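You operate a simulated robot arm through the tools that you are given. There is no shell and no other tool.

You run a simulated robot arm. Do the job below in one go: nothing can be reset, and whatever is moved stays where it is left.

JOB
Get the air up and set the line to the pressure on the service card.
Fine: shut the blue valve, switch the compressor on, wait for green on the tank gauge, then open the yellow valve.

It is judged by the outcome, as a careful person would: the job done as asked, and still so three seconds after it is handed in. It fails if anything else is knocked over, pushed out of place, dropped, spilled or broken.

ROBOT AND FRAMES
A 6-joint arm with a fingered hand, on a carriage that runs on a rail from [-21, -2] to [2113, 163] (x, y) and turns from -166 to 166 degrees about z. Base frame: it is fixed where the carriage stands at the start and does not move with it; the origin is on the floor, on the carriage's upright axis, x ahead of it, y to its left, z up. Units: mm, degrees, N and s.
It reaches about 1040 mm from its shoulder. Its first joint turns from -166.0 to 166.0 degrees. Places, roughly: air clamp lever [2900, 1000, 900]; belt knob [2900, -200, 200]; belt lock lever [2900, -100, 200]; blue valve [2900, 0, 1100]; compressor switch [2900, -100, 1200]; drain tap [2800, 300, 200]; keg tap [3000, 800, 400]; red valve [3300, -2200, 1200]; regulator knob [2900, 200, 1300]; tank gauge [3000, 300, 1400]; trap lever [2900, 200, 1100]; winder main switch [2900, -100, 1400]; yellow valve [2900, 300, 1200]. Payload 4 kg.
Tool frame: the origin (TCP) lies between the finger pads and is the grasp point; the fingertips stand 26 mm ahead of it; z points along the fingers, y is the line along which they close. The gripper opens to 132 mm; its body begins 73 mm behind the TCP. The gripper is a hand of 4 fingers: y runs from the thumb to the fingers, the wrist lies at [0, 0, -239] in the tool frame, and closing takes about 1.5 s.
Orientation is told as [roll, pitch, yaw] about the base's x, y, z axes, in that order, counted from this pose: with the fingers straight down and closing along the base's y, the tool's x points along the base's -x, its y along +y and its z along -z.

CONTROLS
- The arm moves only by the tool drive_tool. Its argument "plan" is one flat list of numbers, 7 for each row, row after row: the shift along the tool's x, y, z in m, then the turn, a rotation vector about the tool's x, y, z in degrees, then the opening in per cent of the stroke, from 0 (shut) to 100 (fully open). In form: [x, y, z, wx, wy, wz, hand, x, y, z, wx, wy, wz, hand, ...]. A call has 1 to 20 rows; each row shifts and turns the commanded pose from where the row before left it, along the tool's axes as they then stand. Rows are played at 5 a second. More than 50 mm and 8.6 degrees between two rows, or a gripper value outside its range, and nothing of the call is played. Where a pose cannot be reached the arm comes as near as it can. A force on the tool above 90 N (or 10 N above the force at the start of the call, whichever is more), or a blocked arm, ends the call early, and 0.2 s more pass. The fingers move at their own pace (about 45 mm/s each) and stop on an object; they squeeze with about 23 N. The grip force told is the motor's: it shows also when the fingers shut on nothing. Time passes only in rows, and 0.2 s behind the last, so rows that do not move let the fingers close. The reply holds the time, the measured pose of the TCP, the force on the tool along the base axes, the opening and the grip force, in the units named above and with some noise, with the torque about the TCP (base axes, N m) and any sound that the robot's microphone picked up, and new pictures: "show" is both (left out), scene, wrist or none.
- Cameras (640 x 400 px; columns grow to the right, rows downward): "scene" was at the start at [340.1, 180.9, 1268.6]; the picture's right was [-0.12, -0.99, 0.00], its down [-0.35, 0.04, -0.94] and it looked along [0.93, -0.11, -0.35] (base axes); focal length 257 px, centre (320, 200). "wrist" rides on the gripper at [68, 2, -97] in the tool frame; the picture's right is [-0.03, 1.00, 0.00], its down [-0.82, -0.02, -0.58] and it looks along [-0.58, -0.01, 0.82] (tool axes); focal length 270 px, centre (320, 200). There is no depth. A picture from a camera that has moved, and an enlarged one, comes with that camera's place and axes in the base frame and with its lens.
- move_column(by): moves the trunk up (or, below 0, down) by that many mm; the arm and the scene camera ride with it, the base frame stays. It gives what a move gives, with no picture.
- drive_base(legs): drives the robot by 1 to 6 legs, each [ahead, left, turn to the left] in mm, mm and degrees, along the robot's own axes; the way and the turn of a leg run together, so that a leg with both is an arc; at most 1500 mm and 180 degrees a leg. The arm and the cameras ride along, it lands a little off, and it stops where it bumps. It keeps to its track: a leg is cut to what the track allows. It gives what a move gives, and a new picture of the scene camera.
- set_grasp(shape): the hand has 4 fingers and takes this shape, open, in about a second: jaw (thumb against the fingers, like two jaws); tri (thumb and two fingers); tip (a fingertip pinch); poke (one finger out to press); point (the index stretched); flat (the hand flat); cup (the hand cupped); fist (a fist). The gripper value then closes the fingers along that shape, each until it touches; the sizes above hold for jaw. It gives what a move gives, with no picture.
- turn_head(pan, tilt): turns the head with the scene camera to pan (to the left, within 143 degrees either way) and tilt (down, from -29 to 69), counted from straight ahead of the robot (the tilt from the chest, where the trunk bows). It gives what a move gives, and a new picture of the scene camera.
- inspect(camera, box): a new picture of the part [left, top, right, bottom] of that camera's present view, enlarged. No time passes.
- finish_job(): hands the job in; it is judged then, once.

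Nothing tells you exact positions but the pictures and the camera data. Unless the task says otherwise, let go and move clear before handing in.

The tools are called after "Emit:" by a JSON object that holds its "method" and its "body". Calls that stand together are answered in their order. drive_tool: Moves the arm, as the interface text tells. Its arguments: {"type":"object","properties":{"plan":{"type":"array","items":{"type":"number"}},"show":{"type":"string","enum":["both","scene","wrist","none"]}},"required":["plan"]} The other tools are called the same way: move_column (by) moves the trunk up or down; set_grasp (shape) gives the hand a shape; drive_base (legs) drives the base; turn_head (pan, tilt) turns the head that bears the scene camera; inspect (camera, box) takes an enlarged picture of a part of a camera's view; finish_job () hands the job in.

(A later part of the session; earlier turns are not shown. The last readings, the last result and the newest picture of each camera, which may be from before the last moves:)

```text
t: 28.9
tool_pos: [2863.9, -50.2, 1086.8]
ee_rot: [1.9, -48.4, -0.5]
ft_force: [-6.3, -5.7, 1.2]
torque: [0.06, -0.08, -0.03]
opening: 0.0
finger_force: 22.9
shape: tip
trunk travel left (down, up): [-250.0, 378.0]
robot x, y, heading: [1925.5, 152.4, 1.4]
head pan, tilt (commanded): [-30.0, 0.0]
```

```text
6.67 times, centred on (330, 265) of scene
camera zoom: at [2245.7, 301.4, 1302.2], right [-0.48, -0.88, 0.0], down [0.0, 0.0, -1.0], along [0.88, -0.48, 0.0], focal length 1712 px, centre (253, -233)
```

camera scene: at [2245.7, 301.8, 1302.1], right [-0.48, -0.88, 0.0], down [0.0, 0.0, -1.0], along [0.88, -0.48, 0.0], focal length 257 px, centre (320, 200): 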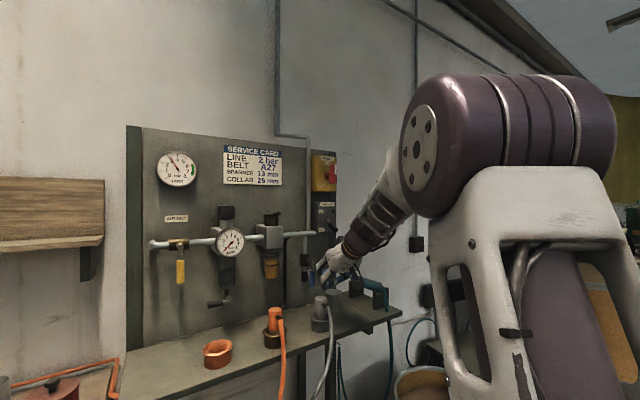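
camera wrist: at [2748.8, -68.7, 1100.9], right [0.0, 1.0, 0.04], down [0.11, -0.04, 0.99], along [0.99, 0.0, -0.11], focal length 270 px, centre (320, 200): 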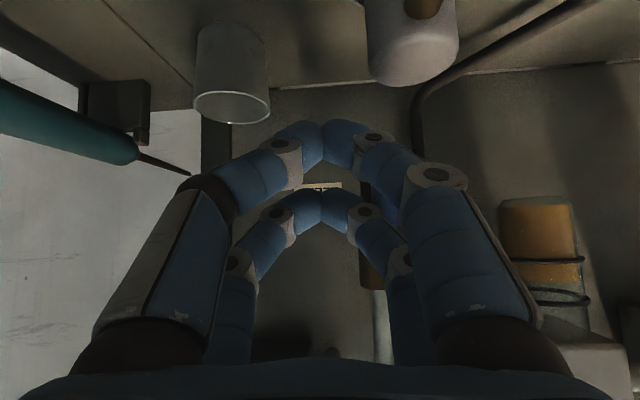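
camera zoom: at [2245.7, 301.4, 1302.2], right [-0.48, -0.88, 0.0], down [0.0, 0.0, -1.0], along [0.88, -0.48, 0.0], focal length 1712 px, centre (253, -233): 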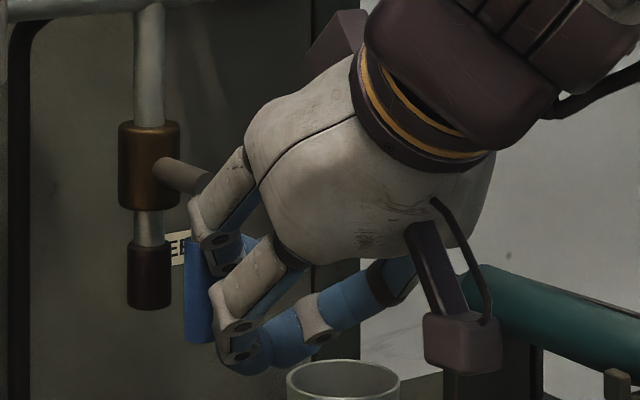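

Contact has been made at about 6 N. I'll push a little further and compare the handle position.

Emit:
{"method": "drive_tool", "body": {"plan": [0, 0.003, 0, 0, 0, 0, 0, 0, 0.003, 0, 0, 0, 0, 0, 0, 0.003, 0, 0, 0, 0, 0], "show": "none"}}

Emit:
{"method": "inspect", "body": {"camera": "scene", "box": [295, 235, 365, 295]}}

```text
t: 29.8
tool_pos: [2864.6, -43.3, 1087.7]
ee_rot: [2.0, -48.2, -0.7]
ft_force: [-20.3, -18.9, -6.3]
torque: [0.18, -0.04, -0.31]
opening: 0.1
finger_force: 22.8
shape: tip
trunk travel left (down, up): [-250.0, 378.0]
robot x, y, heading: [1923.3, 145.6, 0.8]
head pan, tilt (commanded): [-30.0, 0.0]
```

```text
6.67 times, centred on (330, 265) of scene
camera zoom: at [2245.4, 300.6, 1302.3], right [-0.48, -0.88, 0.0], down [0.0, 0.0, -1.0], along [0.88, -0.48, 0.0], focal length 1712 px, centre (253, -233)
```

zoom: 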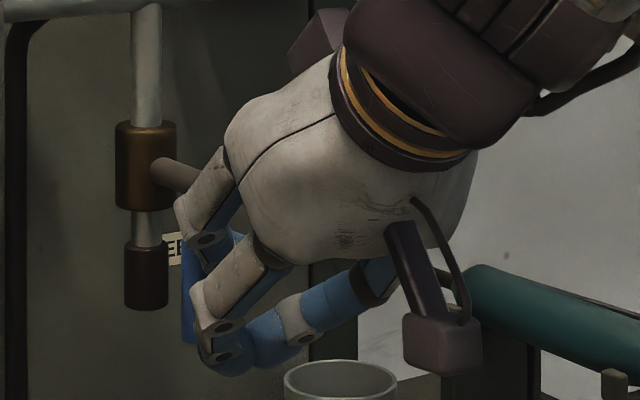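

The handle doesn't turn left: the force climbs to about 20 N with no movement. I'll back off, retract, go round to its left side and push right instead.

Emit:
{"method": "drive_tool", "body": {"plan": [0, -0.008, 0, 0, 0, 0, 0, 0, -0.009, 0, 0, 0, 0, 0, 0, 0, -0.04, 0, 0, 0, 0, 0, 0, -0.04, 0, 0, 0, 0, 0, 0.032, 0, 0, 0, 0, 0, 0, 0.032, 0, 0, 0, 0, 0], "show": "both"}}

Emit:
{"method": "inspect", "body": {"camera": "scene", "box": [285, 225, 375, 295]}}

```text
t: 31.1
tool_pos: [2802.0, 4.5, 1140.5]
ee_rot: [1.9, -48.4, -0.6]
ft_force: [0.5, 0.3, -0.5]
torque: [0.01, 0.01, 0.01]
opening: 0.0
finger_force: 22.9
shape: tip
trunk travel left (down, up): [-250.0, 378.0]
robot x, y, heading: [1928.3, 147.0, 1.1]
head pan, tilt (commanded): [-30.0, 0.0]
camera scene: at [2246.1, 301.5, 1302.0], right [-0.48, -0.88, 0.0], down [0.0, 0.0, -1.0], along [0.88, -0.48, 0.0], focal length 257 px, centre (320, 200)
camera wrist: at [2686.3, 3.6, 1154.7], right [0.0, 1.0, 0.04], down [0.11, -0.04, 0.99], along [0.99, 0.0, -0.11], focal length 270 px, centre (320, 200)
```

scene: 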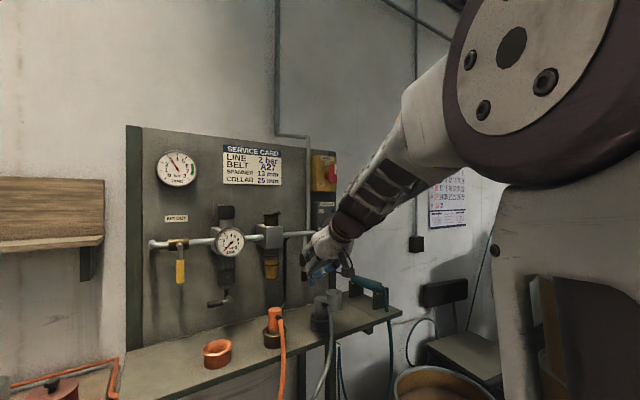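
wrist: 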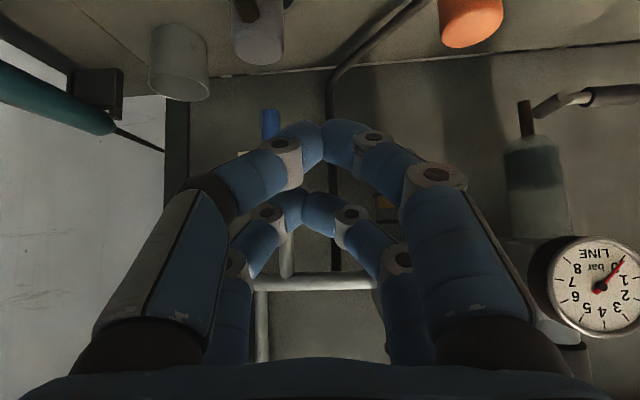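

```text
5.71 times, centred on (330, 260) of scene
camera zoom: at [2246.1, 301.5, 1302.0], right [-0.48, -0.88, 0.0], down [0.0, 0.0, -1.0], along [0.88, -0.48, 0.0], focal length 1468 px, centre (263, -143)
```

zoom: 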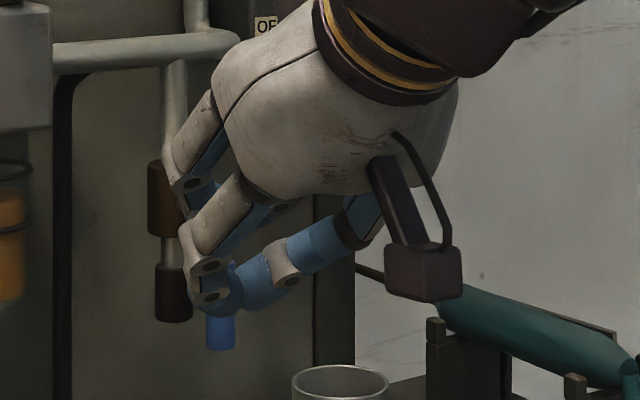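

The handle is where I measured it, and my fingertips are now to its left. I'll insert them beside it.

Emit:
{"method": "drive_tool", "body": {"plan": [0, 0.002, 0.027, 0, 0, 0, 0, 0, 0, 0.027, 0, 0, 0, 0, 0, 0, 0.027, 0, 0, 0, 0], "show": "none"}}

Emit:
{"method": "inspect", "body": {"camera": "scene", "box": [285, 225, 375, 295]}}

Emit:
{"method": "inspect", "body": {"camera": "wrist", "box": [160, 60, 480, 260]}}

```text
t: 31.9
tool_pos: [2865.0, 8.3, 1089.6]
ee_rot: [1.8, -48.4, -0.5]
ft_force: [-0.2, -0.8, 1.2]
torque: [0.0, 0.02, 0.01]
opening: 0.0
finger_force: 23.4
shape: tip
trunk travel left (down, up): [-250.0, 378.0]
robot x, y, heading: [1925.1, 150.4, 1.3]
head pan, tilt (commanded): [-30.0, 0.0]
```

```text
5.71 times, centred on (330, 260) of scene
camera zoom: at [2245.8, 301.8, 1302.1], right [-0.48, -0.88, 0.0], down [0.0, 0.0, -1.0], along [0.88, -0.48, 0.0], focal length 1468 px, centre (263, -143)
```

zoom: 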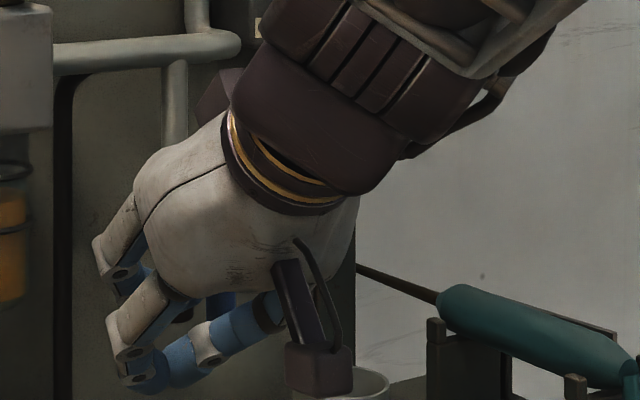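

```text
2.00 times, centred on (320, 160) of wrist
camera zoom: at [2748.8, 9.0, 1102.7], right [0.0, 1.0, 0.04], down [0.11, -0.04, 0.99], along [0.99, 0.0, -0.11], focal length 541 px, centre (320, 280)
```

zoom: 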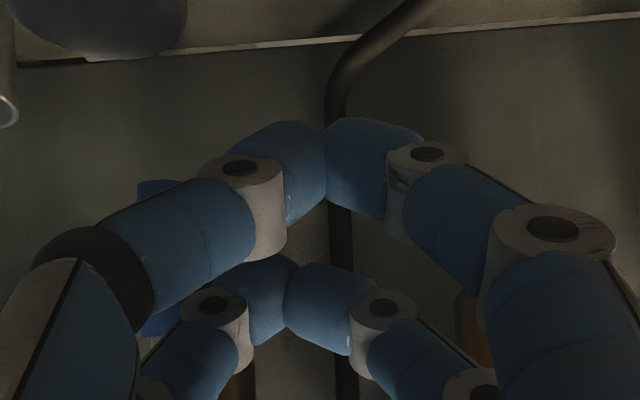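

Emit:
{"method": "drive_tool", "body": {"plan": [0, -0.004, 0, 0, 0, 0, 0, 0, -0.004, 0, 0, 0, 0, 0, 0, -0.004, 0, 0, 0, 0, 0, 0, -0.004, 0, 0, 0, 0, 0, 0, -0.004, 0, 0, 0, 0, 0, 0, -0.004, 0, 0, 0, 0, 0], "show": "none"}}

Emit:
{"method": "inspect", "body": {"camera": "wrist", "box": [160, 60, 480, 260]}}

Emit:
{"method": "inspect", "body": {"camera": "scene", "box": [285, 225, 375, 295]}}

```text
t: 33.4
tool_pos: [2865.1, -15.3, 1088.9]
ee_rot: [1.9, -48.4, -0.5]
ft_force: [-2.6, 0.8, 0.2]
torque: [-0.03, -0.03, -0.02]
opening: 0.1
finger_force: 22.9
shape: tip
trunk travel left (down, up): [-250.0, 378.0]
robot x, y, heading: [1922.3, 151.1, 1.5]
head pan, tilt (commanded): [-30.0, 0.0]
```

```text
2.00 times, centred on (320, 160) of wrist
camera zoom: at [2748.8, -15.5, 1101.0], right [0.0, 1.0, 0.04], down [0.11, -0.04, 0.99], along [0.99, 0.0, -0.11], focal length 541 px, centre (320, 280)
```

zoom: 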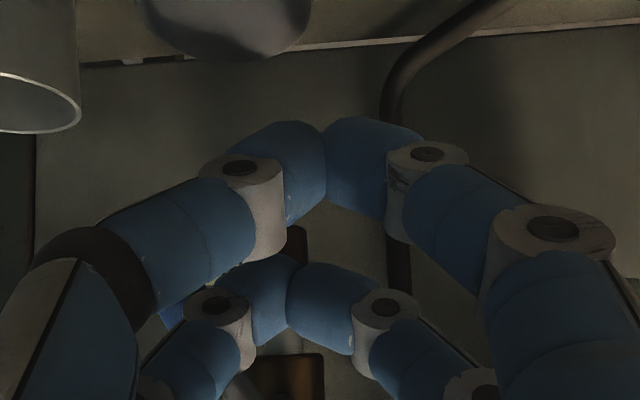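

```text
5.71 times, centred on (330, 260) of scene
camera zoom: at [2245.9, 301.8, 1302.1], right [-0.48, -0.88, 0.0], down [0.0, 0.0, -1.0], along [0.88, -0.48, 0.0], focal length 1468 px, centre (263, -143)
```

zoom: 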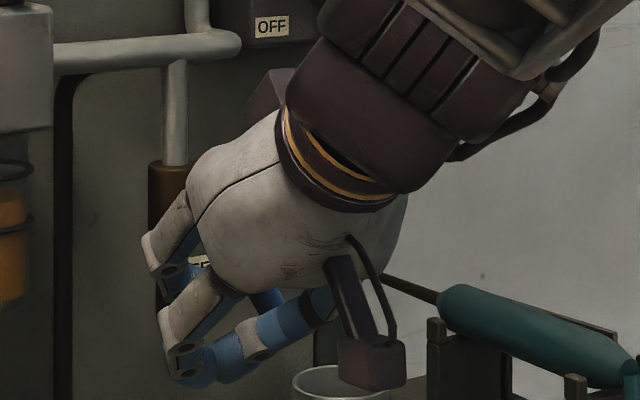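

The handle is turning right easily, with the force under 3 N. I'll follow the arc onwards.

Emit:
{"method": "drive_tool", "body": {"plan": [0, -0.007, 0, 0, 0, 0, 0, 0, -0.007, 0, 0, 0, 0, 0, 0, -0.006, 0, 0, 0, 0, 0, -0.0008, -0.006, -0.0007, 0, 0, 0, 0, -0.0015, -0.005, -0.0013, 0, 0, 0, 0, -0.0023, -0.005, -0.002, 0, 0, 0, 0], "show": "none"}}

Emit:
{"method": "inspect", "body": {"camera": "wrist", "box": [160, 60, 480, 260]}}

Emit:
{"method": "inspect", "body": {"camera": "scene", "box": [285, 225, 375, 295]}}

```text
t: 34.8
tool_pos: [2866.3, -53.2, 1091.5]
ee_rot: [2.0, -48.4, -0.5]
ft_force: [-1.0, 2.2, -0.5]
torque: [0.02, -0.02, -0.01]
opening: 0.3
finger_force: 22.6
shape: tip
trunk travel left (down, up): [-250.0, 378.0]
robot x, y, heading: [1924.8, 150.3, 1.3]
head pan, tilt (commanded): [-30.0, 0.0]
```

```text
2.00 times, centred on (320, 160) of wrist
camera zoom: at [2749.8, -52.8, 1106.2], right [0.0, 1.0, 0.04], down [0.11, -0.04, 0.99], along [0.99, 0.0, -0.11], focal length 541 px, centre (320, 280)
```

zoom: 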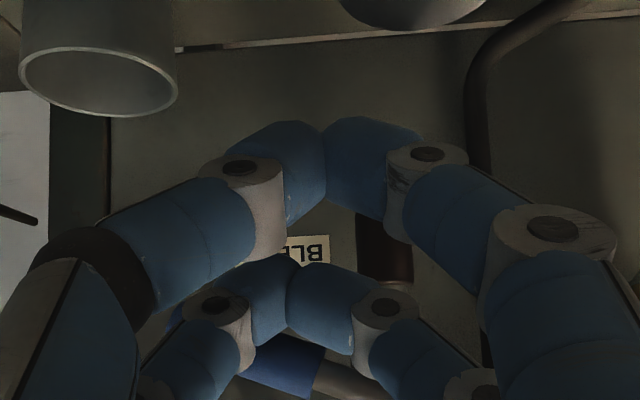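

```text
5.71 times, centred on (330, 260) of scene
camera zoom: at [2245.9, 301.8, 1302.1], right [-0.48, -0.88, 0.0], down [0.0, 0.0, -1.0], along [0.88, -0.48, 0.0], focal length 1468 px, centre (263, -143)
```

zoom: 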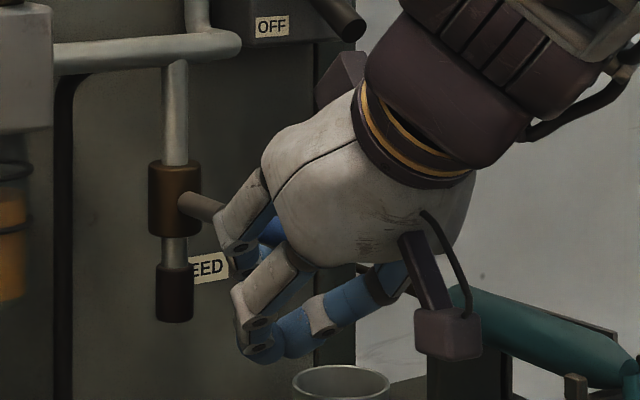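

The handle is now nearly horizontal, about 70° turned. I'll finish the arc with a small upward motion.

Emit:
{"method": "drive_tool", "body": {"plan": [-0.003, -0.004, -0.0027, 0, 0, 0, 0, -0.003, -0.003, -0.0027, 0, 0, 0, 0, -0.003, -0.002, -0.0027, 0, 0, 0, 0, -0.003, -0.001, -0.0027, 0, 0, 0, 0, -0.003, 0, -0.0027, 0, 0, 0, 0], "show": "none"}}

Emit:
{"method": "inspect", "body": {"camera": "wrist", "box": [160, 60, 480, 260]}}

Emit:
{"method": "inspect", "body": {"camera": "scene", "box": [285, 225, 375, 295]}}

```text
t: 36.0
tool_pos: [2867.0, -62.6, 1109.2]
ee_rot: [2.1, -47.9, -0.6]
ft_force: [-4.7, 2.1, -17.6]
torque: [0.02, 0.37, 0.09]
opening: 0.0
finger_force: 22.9
shape: tip
trunk travel left (down, up): [-250.0, 378.0]
robot x, y, heading: [1924.6, 148.6, 1.1]
head pan, tilt (commanded): [-30.0, 0.0]
```

```text
2.00 times, centred on (320, 160) of wrist
camera zoom: at [2749.9, -62.9, 1123.5], right [0.0, 1.0, 0.04], down [0.12, -0.04, 0.99], along [0.99, 0.01, -0.12], focal length 541 px, centre (320, 280)
```

zoom: 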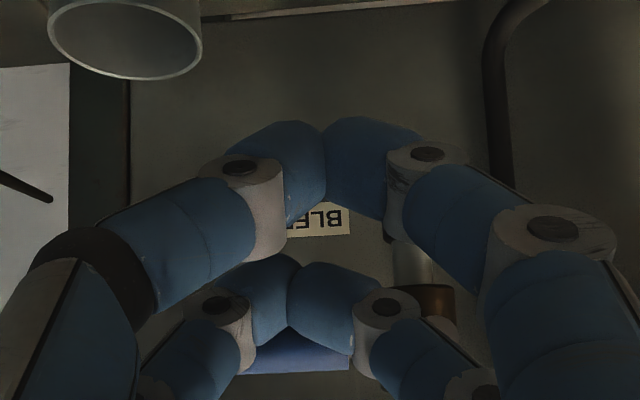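

```text
5.71 times, centred on (330, 260) of scene
camera zoom: at [2246.4, 301.7, 1301.8], right [-0.48, -0.88, 0.0], down [0.0, 0.0, -1.0], along [0.88, -0.48, 0.0], focal length 1468 px, centre (263, -143)
```

zoom: 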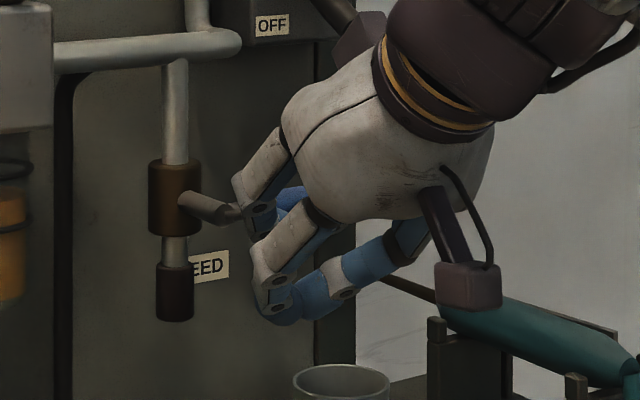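

A firm stop is felt (about 18 N) and the handle lies horizontal, so the blue valve is shut. I'll lower the fingers slightly and back straight out.

Emit:
{"method": "drive_tool", "body": {"plan": [0.0075, 0.001, 0.0067, 0, 0, 0, 0, 0.02, 0, -0.0224, 0, 0, 0, 0, 0.02, 0, -0.0224, 0, 0, 0, 0, 0.02, 0, -0.0224, 0, 0, 0, 0], "show": "wrist"}}

Emit:
{"method": "inspect", "body": {"camera": "scene", "box": [285, 225, 375, 295]}}

```text
t: 37.0
tool_pos: [2778.4, -62.7, 1101.9]
ee_rot: [1.8, -48.4, -0.5]
ft_force: [-0.2, 0.5, 0.4]
torque: [0.03, 0.01, -0.01]
opening: 0.0
finger_force: 23.1
shape: tip
trunk travel left (down, up): [-250.0, 378.0]
robot x, y, heading: [1921.7, 149.4, 1.0]
head pan, tilt (commanded): [-30.0, 0.0]
camera wrist: at [2661.6, -63.6, 1115.5], right [0.0, 1.0, 0.04], down [0.11, -0.04, 0.99], along [0.99, 0.0, -0.11], focal length 270 px, centre (320, 200)
```

wrist: 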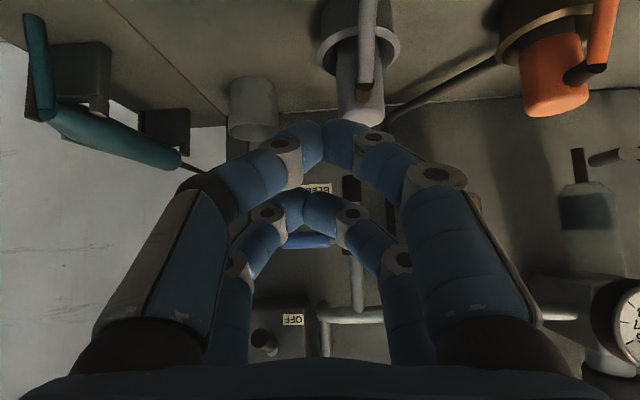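

```text
5.71 times, centred on (330, 260) of scene
camera zoom: at [2246.2, 301.7, 1302.0], right [-0.48, -0.88, 0.0], down [0.0, 0.0, -1.0], along [0.88, -0.48, 0.0], focal length 1468 px, centre (263, -143)
```

zoom: 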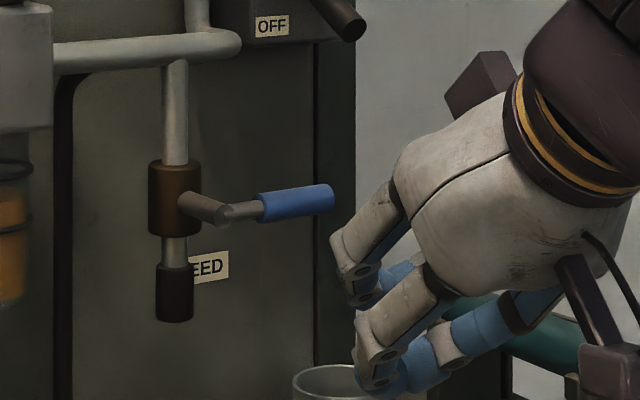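

The blue handle is horizontal and stays there. Next comes the compressor toggle, with its tip at about (2912, -117, 1210). I'll rise in front of it, level the hand so the fingers can go under the toggle, and lift it.

Emit:
{"method": "drive_tool", "body": {"plan": [-0.029, -0.02, -0.0035, 0, 0, 0, 0, -0.029, -0.02, -0.0035, 0, 0, 0, 0, -0.029, -0.02, -0.0035, 0, 0, 0, 0, 0, 0, 0, 0, -8.3, 0, 0, 0, 0, 0, 0, -8.3, 0, 0, 0, 0, 0, 0, -8.3, 0, 0, 0, 0, 0, 0, -8.3, 0, 0, 0, 0, 0, 0, -8.3, 0, 0], "show": "both"}}

Emit:
{"method": "inspect", "body": {"camera": "scene", "box": [290, 180, 390, 280]}}

```text
t: 38.8
tool_pos: [2829.8, -122.6, 1176.8]
ee_rot: [3.4, -64.6, -2.2]
ft_force: [-0.8, 0.7, -0.6]
torque: [0.05, 0.0, 0.02]
opening: 0.2
finger_force: 23.1
shape: tip
out of reach, approached as far as the arm can: row 5, 6, 7, 8
trunk travel left (down, up): [-250.0, 378.0]
robot x, y, heading: [1921.7, 148.8, 1.6]
head pan, tilt (commanded): [-30.0, 0.0]
camera scene: at [2246.0, 301.7, 1302.1], right [-0.48, -0.88, 0.0], down [0.0, 0.0, -1.0], along [0.88, -0.48, 0.0], focal length 257 px, centre (320, 200)
camera wrist: at [2714.1, -121.8, 1158.6], right [0.0, 1.0, 0.05], down [-0.17, -0.05, 0.98], along [0.99, -0.01, 0.17], focal length 270 px, centre (320, 200)
```

scene: 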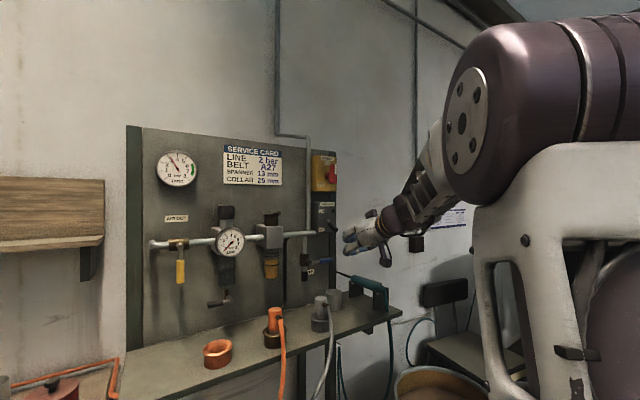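
wrist: 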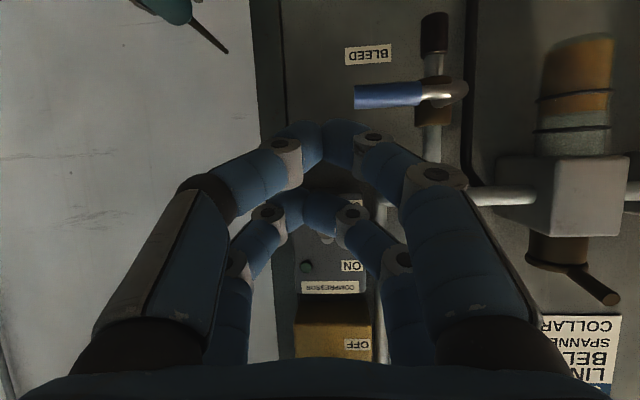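

```text
4.00 times, centred on (340, 230) of scene
camera zoom: at [2246.0, 301.7, 1302.1], right [-0.48, -0.88, 0.0], down [0.0, 0.0, -1.0], along [0.88, -0.48, 0.0], focal length 1028 px, centre (240, 80)
```

zoom: 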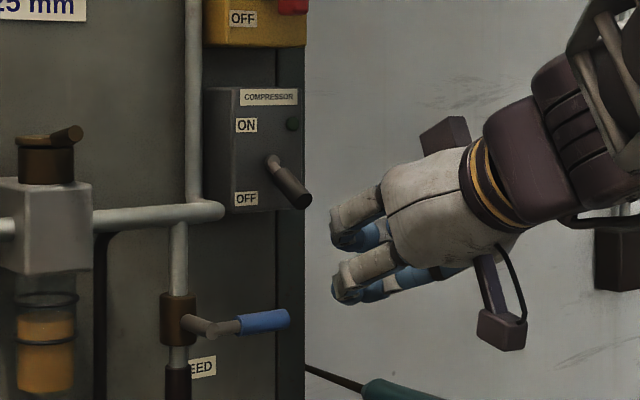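

The wrist can level only to about 25° below horizontal here, so lifting with a closed fist could jam the toggle. I'll open the fingers around the toggle instead, pinch it sideways and carry it up along its arc.

Emit:
{"method": "drive_tool", "body": {"plan": [-0.0127, 0.003, -0.006, 0, 0, 0, 60, -0.0127, 0.003, -0.006, 0, 0, 0, 60, 0, 0, 0, 0, 0, 0, 60, 0, 0, 0, 0, 0, 0, 60, -0.0086, 0, 0.018, 0, 0, 0, 60, -0.0086, 0, 0.018, 0, 0, 0, 60], "show": "both"}}

Emit:
{"method": "inspect", "body": {"camera": "scene", "box": [290, 170, 390, 270]}}

```text
t: 40.1
tool_pos: [2871.0, -117.9, 1208.3]
ee_rot: [3.5, -64.5, -2.3]
ft_force: [-0.1, 0.0, 0.0]
torque: [-0.02, 0.04, -0.03]
opening: 78.9
finger_force: 0.0
shape: tip
trunk travel left (down, up): [-250.0, 378.0]
robot x, y, heading: [1921.9, 147.7, 1.1]
head pan, tilt (commanded): [-30.0, 0.0]
camera scene: at [2245.8, 301.8, 1302.1], right [-0.48, -0.88, 0.0], down [0.0, 0.0, -1.0], along [0.88, -0.48, 0.0], focal length 257 px, centre (320, 200)
camera wrist: at [2755.0, -117.7, 1188.0], right [0.0, 1.0, 0.05], down [-0.17, -0.05, 0.98], along [0.99, -0.01, 0.17], focal length 270 px, centre (320, 200)
```

scene: 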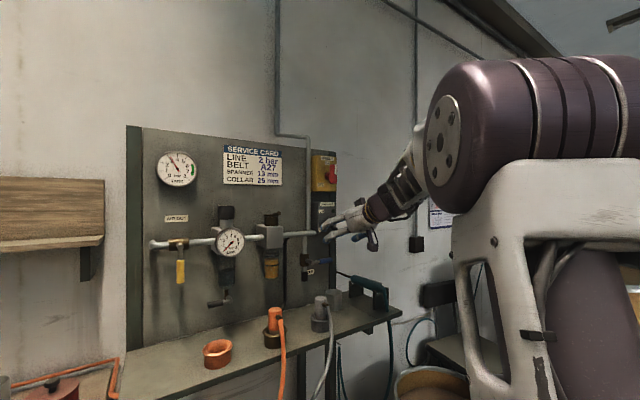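
wrist: 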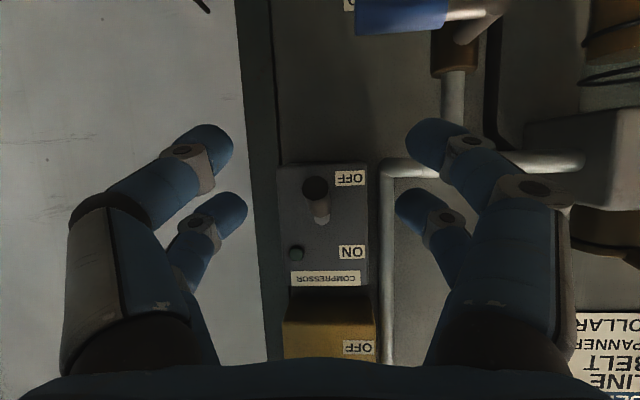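

```text
4.00 times, centred on (340, 220) of scene
camera zoom: at [2245.8, 301.8, 1302.1], right [-0.48, -0.88, 0.0], down [0.0, 0.0, -1.0], along [0.88, -0.48, 0.0], focal length 1028 px, centre (240, 120)
```

zoom: 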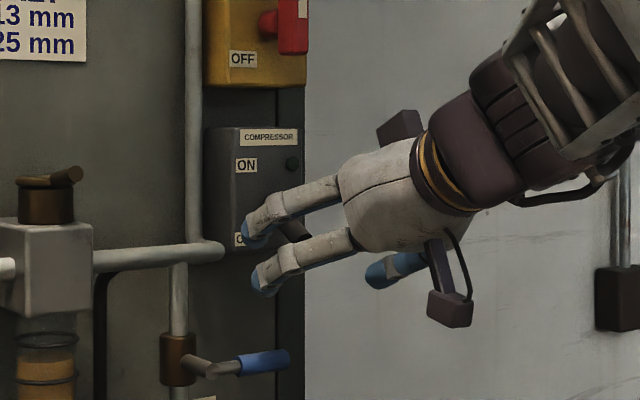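

The toggle stands centred between the open fingers. I'll move about 25 mm forward and close gently on it.

Emit:
{"method": "drive_tool", "body": {"plan": [-0.004, -0.001, 0.012, 0, 0, 0, 60, -0.0036, 0, 0.012, 0, 0, 0, 60, 0, 0, 0, 0, 0, 0, 0, 0, 0, 0, 0, 0, 0, 0, 0, 0, 0, 0, 0, 0, 0, 0, 0, 0, 0, 0, 0, 0, 0, 0, 0, 0, 0, 0, 0, 0, 0, 0, 0, 0, 0, 0], "show": "wrist"}}

Emit:
{"method": "inspect", "body": {"camera": "scene", "box": [290, 170, 390, 270]}}

Emit:
{"method": "inspect", "body": {"camera": "wrist", "box": [220, 80, 440, 280]}}

```text
t: 42.0
tool_pos: [2895.3, -118.5, 1204.4]
ee_rot: [3.3, -64.5, -2.2]
ft_force: [1.9, -1.1, 0.4]
torque: [-0.01, -0.02, 0.02]
opening: 0.1
finger_force: 23.0
shape: tip
trunk travel left (down, up): [-250.0, 378.0]
robot x, y, heading: [1920.8, 146.4, 1.2]
head pan, tilt (commanded): [-30.0, 0.0]
camera wrist: at [2778.9, -117.6, 1184.1], right [0.0, 1.0, 0.05], down [-0.17, -0.05, 0.98], along [0.99, -0.01, 0.17], focal length 270 px, centre (320, 200)
```

wrist: 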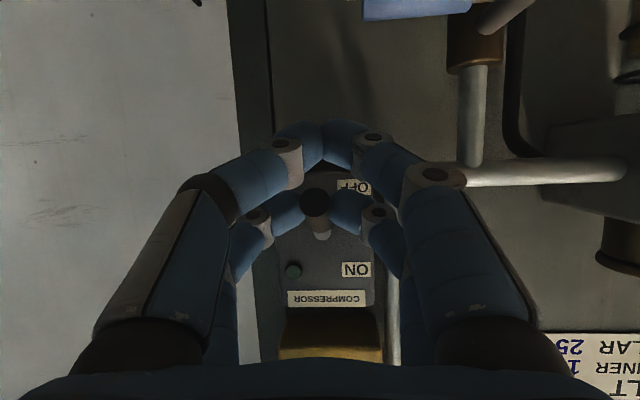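

```text
4.00 times, centred on (340, 220) of scene
camera zoom: at [2246.1, 301.8, 1302.0], right [-0.48, -0.88, 0.0], down [0.0, 0.0, -1.0], along [0.88, -0.48, 0.0], focal length 1028 px, centre (240, 120)
```

zoom: 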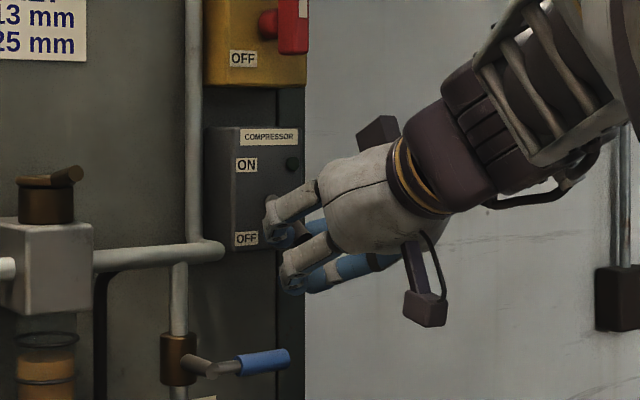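

```text
2.00 times, centred on (330, 180) of wrist
camera zoom: at [2778.9, -117.6, 1184.1], right [0.0, 1.0, 0.05], down [-0.17, -0.05, 0.98], along [0.99, -0.01, 0.17], focal length 541 px, centre (300, 240)
```

zoom: 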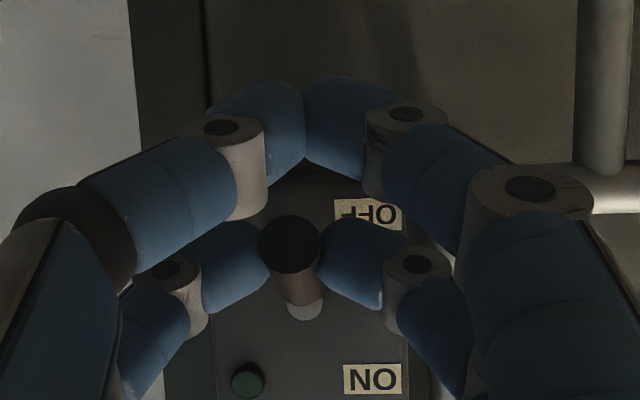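

The upper fingertips hold the toggle. I'll carry it up along its arc to ON.

Emit:
{"method": "drive_tool", "body": {"plan": [-0.0055, 0, -0.007, 0, 0, 0, 0, -0.0059, 0, -0.0062, 0, 0, 0, 0, -0.0064, 0, -0.0053, 0, 0, 0, 0, -0.0072, 0, -0.0034, 0, 0, 0, 0, -0.0081, 0, -0.0016, 0, 0, 0, 0, -0.0085, 0, -0.0007, 0, 0, 0, 0], "show": "wrist"}}

Emit:
{"method": "inspect", "body": {"camera": "scene", "box": [290, 170, 390, 270]}}

Emit:
{"method": "inspect", "body": {"camera": "wrist", "box": [220, 80, 440, 280]}}

```text
t: 43.4
tool_pos: [2890.4, -119.1, 1251.6]
ee_rot: [3.4, -64.6, -2.3]
ft_force: [0.1, 0.0, -0.2]
torque: [0.01, 0.02, 0.01]
opening: 0.1
finger_force: 23.6
shape: tip
trunk travel left (down, up): [-250.0, 378.0]
robot x, y, heading: [1920.7, 147.1, 1.0]
head pan, tilt (commanded): [-30.0, 0.0]
camera wrist: at [2774.0, -118.1, 1231.7], right [0.0, 1.0, 0.05], down [-0.17, -0.05, 0.98], along [0.99, -0.01, 0.17], focal length 270 px, centre (320, 200)
```

wrist: 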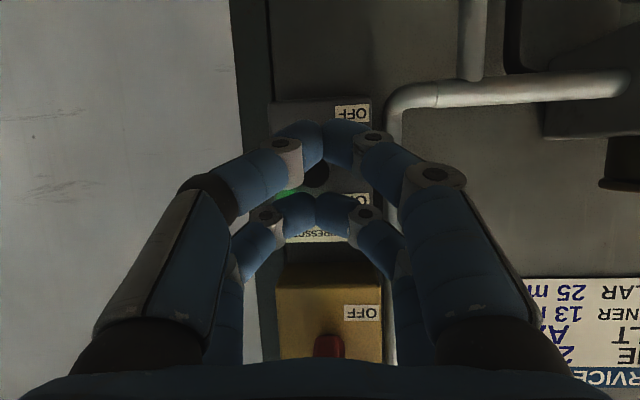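

```text
4.00 times, centred on (340, 220) of scene
camera zoom: at [2245.7, 301.6, 1302.1], right [-0.48, -0.88, 0.0], down [0.0, 0.0, -1.0], along [0.88, -0.48, 0.0], focal length 1028 px, centre (240, 120)
```

zoom: 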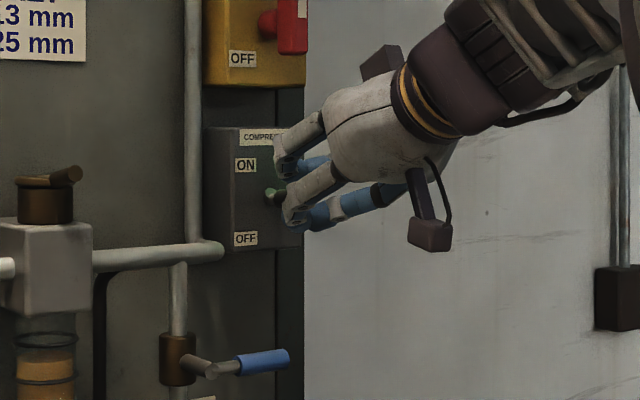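

```text
2.00 times, centred on (330, 180) of wrist
camera zoom: at [2774.0, -118.1, 1231.7], right [0.0, 1.0, 0.05], down [-0.17, -0.05, 0.98], along [0.99, -0.01, 0.17], focal length 541 px, centre (300, 240)
```

zoom: 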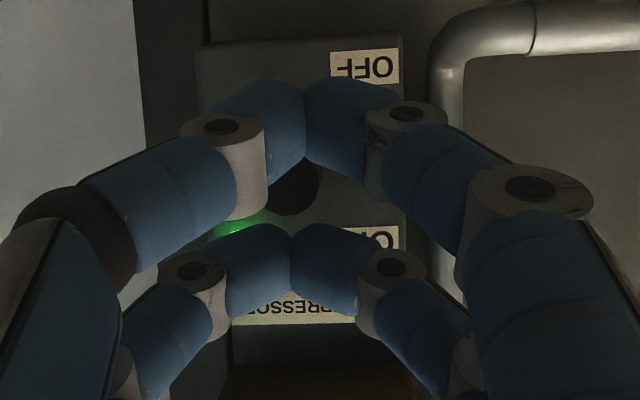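

The compressor's green lamp is lit, so it's ON. I'll open the fingers and back straight out.

Emit:
{"method": "drive_tool", "body": {"plan": [0, 0, 0, 0, 0, 0, 60, 0, 0, 0, 0, 0, 0, 60, 0, 0, 0, 0, 0, 0, 60, 0, 0, 0, 0, 0, 0, 60, 0, 0, 0, 0, 0, 0, 60, 0.013, 0, -0.027, 0, 0, 0, 60, 0.013, 0, -0.027, 0, 0, 0, 60, 0.013, 0, -0.027, 0, 0, 0, 60], "show": "both"}}

Emit:
{"method": "inspect", "body": {"camera": "scene", "box": [290, 150, 390, 250]}}

Emit:
{"method": "inspect", "body": {"camera": "scene", "box": [140, 140, 240, 210]}}

```text
t: 45.1
tool_pos: [2801.2, -118.8, 1251.9]
ee_rot: [3.5, -64.3, -2.3]
ft_force: [0.9, -0.3, 0.3]
torque: [0.01, 0.03, 0.01]
opening: 78.6
finger_force: 0.1
shape: tip
trunk travel left (down, up): [-250.0, 378.0]
robot x, y, heading: [1924.3, 144.9, 1.3]
head pan, tilt (commanded): [-30.0, 0.0]
camera scene: at [2246.2, 301.7, 1302.0], right [-0.48, -0.88, 0.0], down [0.0, 0.0, -1.0], along [0.88, -0.48, 0.0], focal length 257 px, centre (320, 200)
camera wrist: at [2684.0, -117.8, 1231.4], right [0.0, 1.0, 0.05], down [-0.17, -0.05, 0.98], along [0.99, -0.01, 0.17], focal length 270 px, centre (320, 200)
```

scene: 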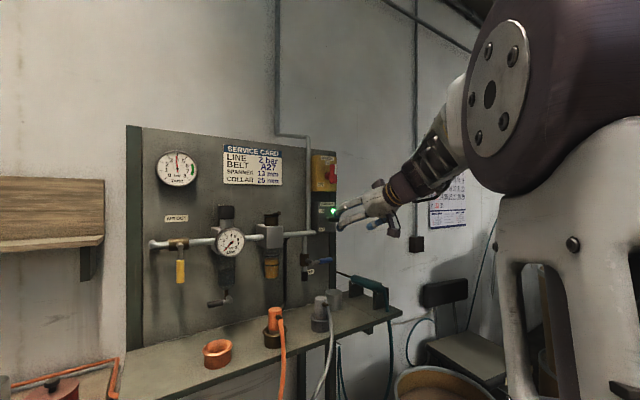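
wrist: 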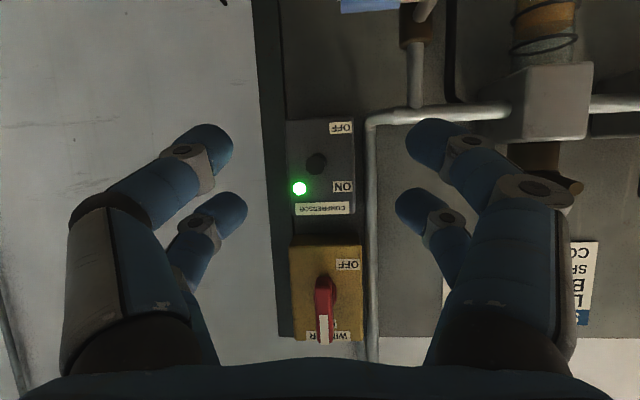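

```text
4.00 times, centred on (340, 200) of scene
camera zoom: at [2246.2, 301.7, 1302.0], right [-0.48, -0.88, 0.0], down [0.0, 0.0, -1.0], along [0.88, -0.48, 0.0], focal length 1028 px, centre (240, 200)
```

zoom: 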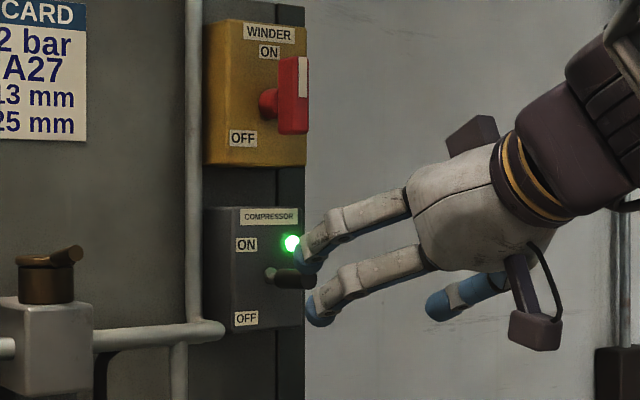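

```text
5.71 times, centred on (190, 175) of scene
camera zoom: at [2246.2, 301.7, 1302.0], right [-0.48, -0.88, 0.0], down [0.0, 0.0, -1.0], along [0.88, -0.48, 0.0], focal length 1468 px, centre (1063, 343)
```

zoom: 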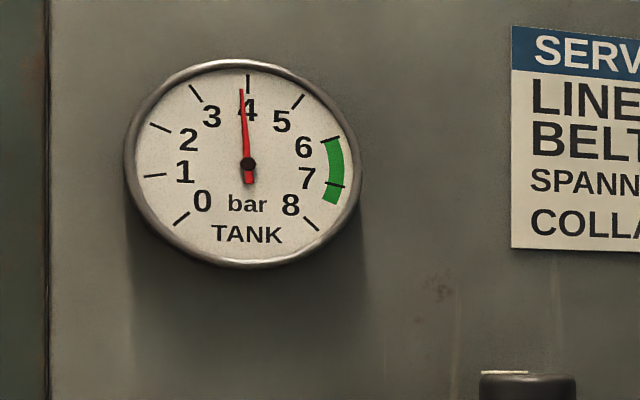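

The tank is rising (now about 4 bar) and the lamp is on, but the toggle sits only around mid-throw. I'll close the fingertips under it and nudge it fully up, after a look at the line gauge.

Emit:
{"method": "inspect", "body": {"camera": "scene", "box": [190, 200, 290, 270]}}

Emit:
{"method": "inspect", "body": {"camera": "wrist", "box": [260, 100, 400, 230]}}

```text
5.71 times, centred on (240, 235) of scene
camera zoom: at [2246.2, 301.7, 1302.0], right [-0.48, -0.88, 0.0], down [0.0, 0.0, -1.0], along [0.88, -0.48, 0.0], focal length 1468 px, centre (777, 0)
```

zoom: 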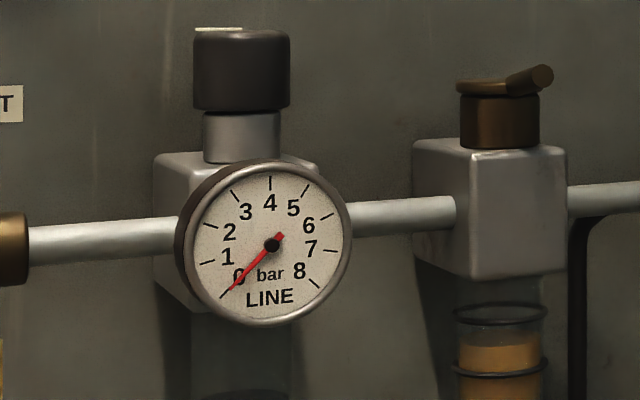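

```text
3.08 times, centred on (330, 165) of wrist
camera zoom: at [2684.0, -117.8, 1231.4], right [0.0, 1.0, 0.05], down [-0.17, -0.05, 0.98], along [0.99, -0.01, 0.17], focal length 832 px, centre (289, 308)
```

zoom: 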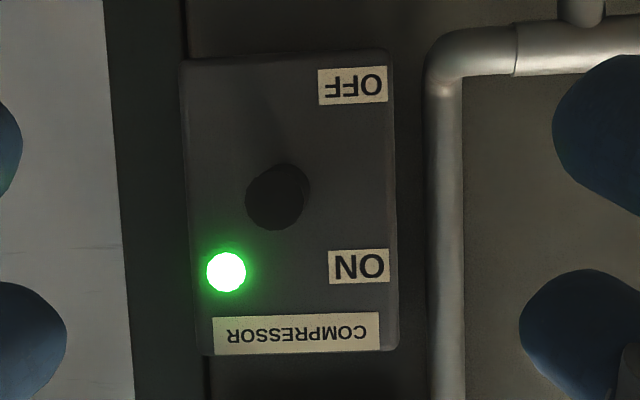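

The lamp is green and the line still reads 0. I'll close the fingertips, go under the toggle and lift it fully to the ON side.

Emit:
{"method": "drive_tool", "body": {"plan": [0.0244, 0, 0.0116, 0, 0, 0, 0, 0.0244, 0, 0.0116, 0, 0, 0, 0, 0, 0, 0, 0, 0, 0, 0, 0, 0, 0, 0, 0, 0, 0, -0.013, 0, 0.0274, 0, 0, 0, 0, -0.013, 0, 0.0274, 0, 0, 0, 0, -0.013, 0, 0.0274, 0, 0, 0, 0, -0.0072, 0, -0.0034, 0, 0, 0, 0, -0.0072, 0, -0.0034, 0, 0, 0, 0, -0.0072, 0, -0.0034, 0, 0, 0, 0, -0.0072, 0, -0.0034, 0, 0, 0, 0, -0.0072, 0, -0.0034, 0, 0, 0, 0], "show": "both"}}

Emit:
{"method": "inspect", "body": {"camera": "scene", "box": [290, 150, 390, 250]}}

Emit:
{"method": "inspect", "body": {"camera": "scene", "box": [140, 140, 240, 210]}}

```text
t: 47.8
tool_pos: [2892.1, -116.7, 1236.0]
ee_rot: [3.4, -64.6, -2.3]
ft_force: [0.2, 1.1, -1.5]
torque: [0.01, 0.01, 0.03]
opening: 0.1
finger_force: 23.4
shape: tip
trunk travel left (down, up): [-250.0, 378.0]
robot x, y, heading: [1922.0, 149.5, 1.2]
head pan, tilt (commanded): [-30.0, 0.0]
camera scene: at [2246.1, 301.7, 1302.0], right [-0.48, -0.88, 0.0], down [0.0, 0.0, -1.0], along [0.88, -0.48, 0.0], focal length 257 px, centre (320, 200)
camera wrist: at [2775.9, -116.3, 1217.4], right [0.0, 1.0, 0.05], down [-0.17, -0.05, 0.98], along [0.99, -0.01, 0.17], focal length 270 px, centre (320, 200)
```

scene: 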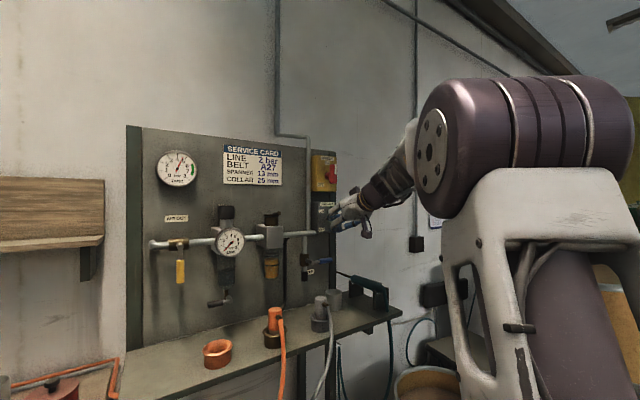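
wrist: 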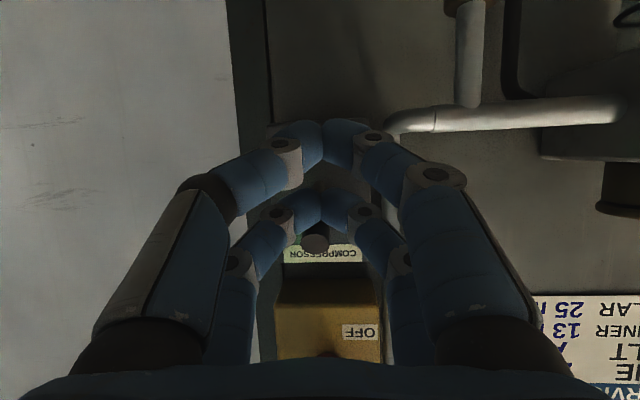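

```text
4.00 times, centred on (340, 200) of scene
camera zoom: at [2246.1, 301.7, 1302.0], right [-0.48, -0.88, 0.0], down [0.0, 0.0, -1.0], along [0.88, -0.48, 0.0], focal length 1028 px, centre (240, 200)
```

zoom: 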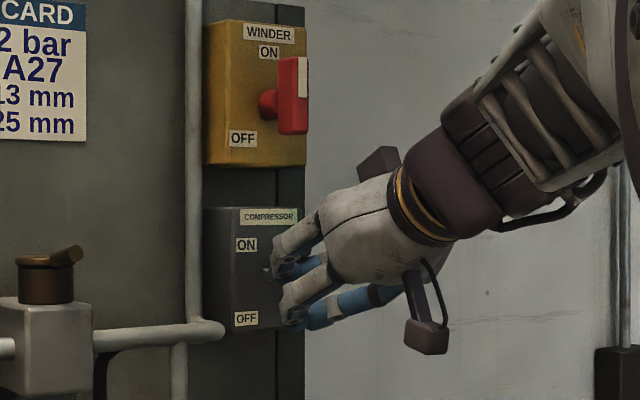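

```text
5.71 times, centred on (190, 175) of scene
camera zoom: at [2246.1, 301.7, 1302.0], right [-0.48, -0.88, 0.0], down [0.0, 0.0, -1.0], along [0.88, -0.48, 0.0], focal length 1468 px, centre (1063, 343)
```

zoom: 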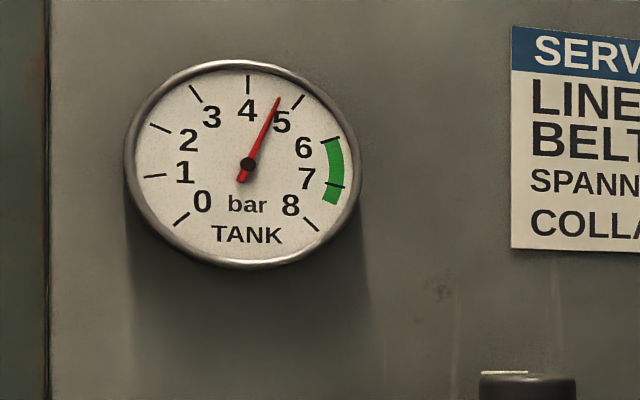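

The toggle rides up on the fingertips and the tank is at about 4.7 bar. I'll give one last small lift, then withdraw.

Emit:
{"method": "drive_tool", "body": {"plan": [-0.0036, 0, -0.0017, 0, 0, 0, 0, -0.0036, 0, -0.0017, 0, 0, 0, 0, -0.0027, 0, -0.0013, 0, 0, 0, 0], "show": "wrist"}}

```text
t: 48.5
tool_pos: [2891.2, -119.3, 1241.9]
ee_rot: [3.6, -63.9, -2.3]
ft_force: [-9.1, 5.1, -32.0]
torque: [0.02, 0.94, 0.11]
opening: 0.4
finger_force: 23.2
shape: tip
trunk travel left (down, up): [-250.0, 378.0]
robot x, y, heading: [1925.1, 147.3, 1.1]
head pan, tilt (commanded): [-30.0, 0.0]
camera wrist: at [2775.6, -117.6, 1223.1], right [0.0, 1.0, 0.05], down [-0.16, -0.05, 0.99], along [0.99, 0.0, 0.16], focal length 270 px, centre (320, 200)
```

wrist: 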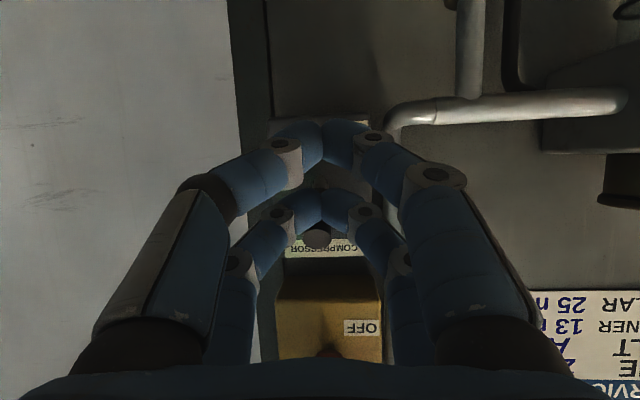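

The toggle has hit its upper stop, so it's fully ON. I'll withdraw and swing the hand left along the front of the board towards the yellow valve while the tank fills.

Emit:
{"method": "drive_tool", "body": {"plan": [0.0135, 0, 0.0065, 0, 0, 0, 0, 0.0215, 0, -0.045, 0, 0, 0, 0, 0.0215, 0, -0.045, 0, 0, 0, 0, 0, 0.0475, 0, 0, 0, 0, 0, 0, 0.0475, 0, 0, 0, 0, 0, 0, 0.0475, 0, 0, 0, 0, 0, 0, 0.0475, 0, 0, 0, 0, 0, 0, 0.0475, 0, 0, 0, 0, 0, 0, 0.0475, 0, 0, 0, 0, 0, 0, 0.0475, 0, 0, 0, 0, 0, 0, 0.0475, 0, 0, 0, 0, 0], "show": "both"}}

Emit:
{"method": "inspect", "body": {"camera": "scene", "box": [140, 140, 240, 210]}}

Emit:
{"method": "inspect", "body": {"camera": "scene", "box": [280, 150, 380, 280]}}

```text
t: 51.0
tool_pos: [2786.8, 259.3, 1242.7]
ee_rot: [3.5, -64.4, -2.2]
ft_force: [0.2, 0.3, -0.5]
torque: [-0.01, 0.02, 0.05]
opening: 0.0
finger_force: 22.9
shape: tip
trunk travel left (down, up): [-250.0, 378.0]
robot x, y, heading: [1923.5, 148.6, 1.2]
head pan, tilt (commanded): [-30.0, 0.0]
camera scene: at [2246.0, 301.5, 1302.1], right [-0.48, -0.88, 0.0], down [0.0, 0.0, -1.0], along [0.88, -0.48, 0.0], focal length 257 px, centre (320, 200)
camera wrist: at [2671.3, 261.2, 1223.0], right [0.0, 1.0, 0.05], down [-0.17, -0.05, 0.98], along [0.99, 0.0, 0.17], focal length 270 px, centre (320, 200)
```

scene: 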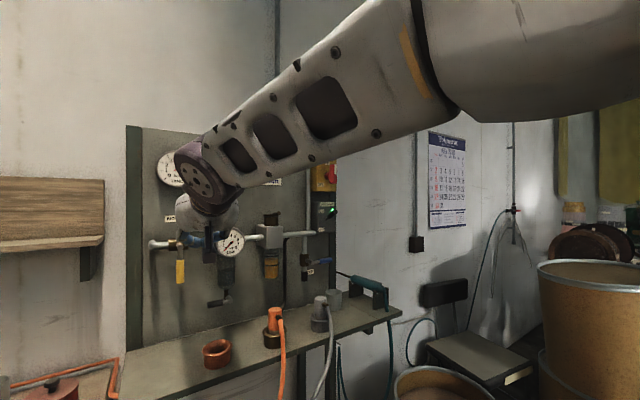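
wrist: 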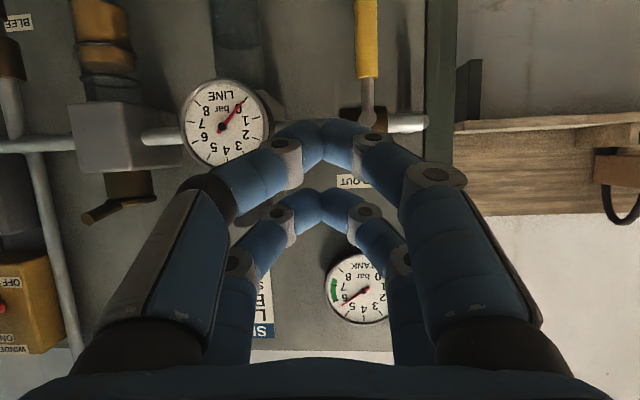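

```text
5.71 times, centred on (190, 175) of scene
camera zoom: at [2246.0, 301.5, 1302.1], right [-0.48, -0.88, 0.0], down [0.0, 0.0, -1.0], along [0.88, -0.48, 0.0], focal length 1468 px, centre (1063, 343)
```

zoom: 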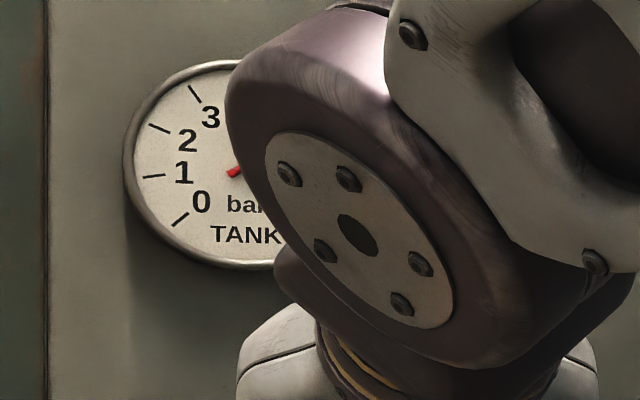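

```text
3.08 times, centred on (330, 215) of scene
camera zoom: at [2246.0, 301.5, 1302.1], right [-0.48, -0.88, 0.0], down [0.0, 0.0, -1.0], along [0.88, -0.48, 0.0], focal length 790 px, centre (289, 154)
```

zoom: 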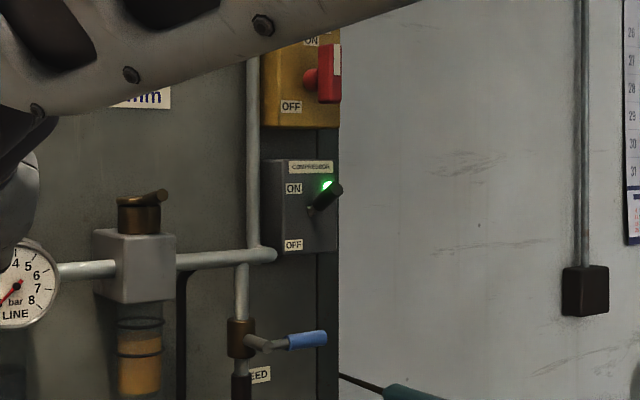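

Emit:
{"method": "inspect", "body": {"camera": "wrist", "box": [300, 230, 420, 340]}}

Emit:
{"method": "inspect", "body": {"camera": "wrist", "box": [150, 0, 470, 200]}}

```text
3.64 times, centred on (360, 285) of wrist
camera zoom: at [2671.3, 261.2, 1223.0], right [0.0, 1.0, 0.05], down [-0.17, -0.05, 0.98], along [0.99, 0.0, 0.17], focal length 983 px, centre (174, -109)
```

zoom: 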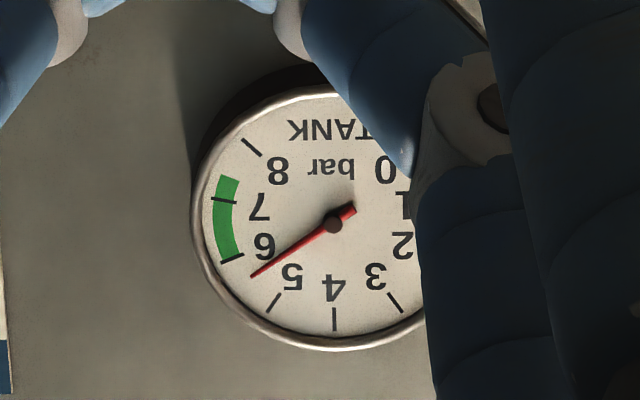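

```text
2.00 times, centred on (310, 100) of wrist
camera zoom: at [2671.3, 261.2, 1223.0], right [0.0, 1.0, 0.05], down [-0.17, -0.05, 0.98], along [0.99, 0.0, 0.17], focal length 541 px, centre (340, 400)
```

zoom: 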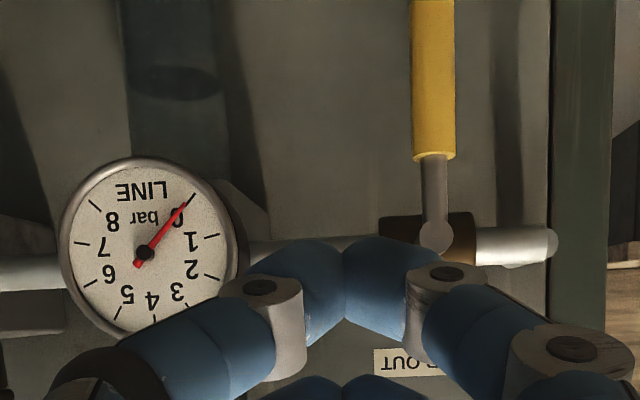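

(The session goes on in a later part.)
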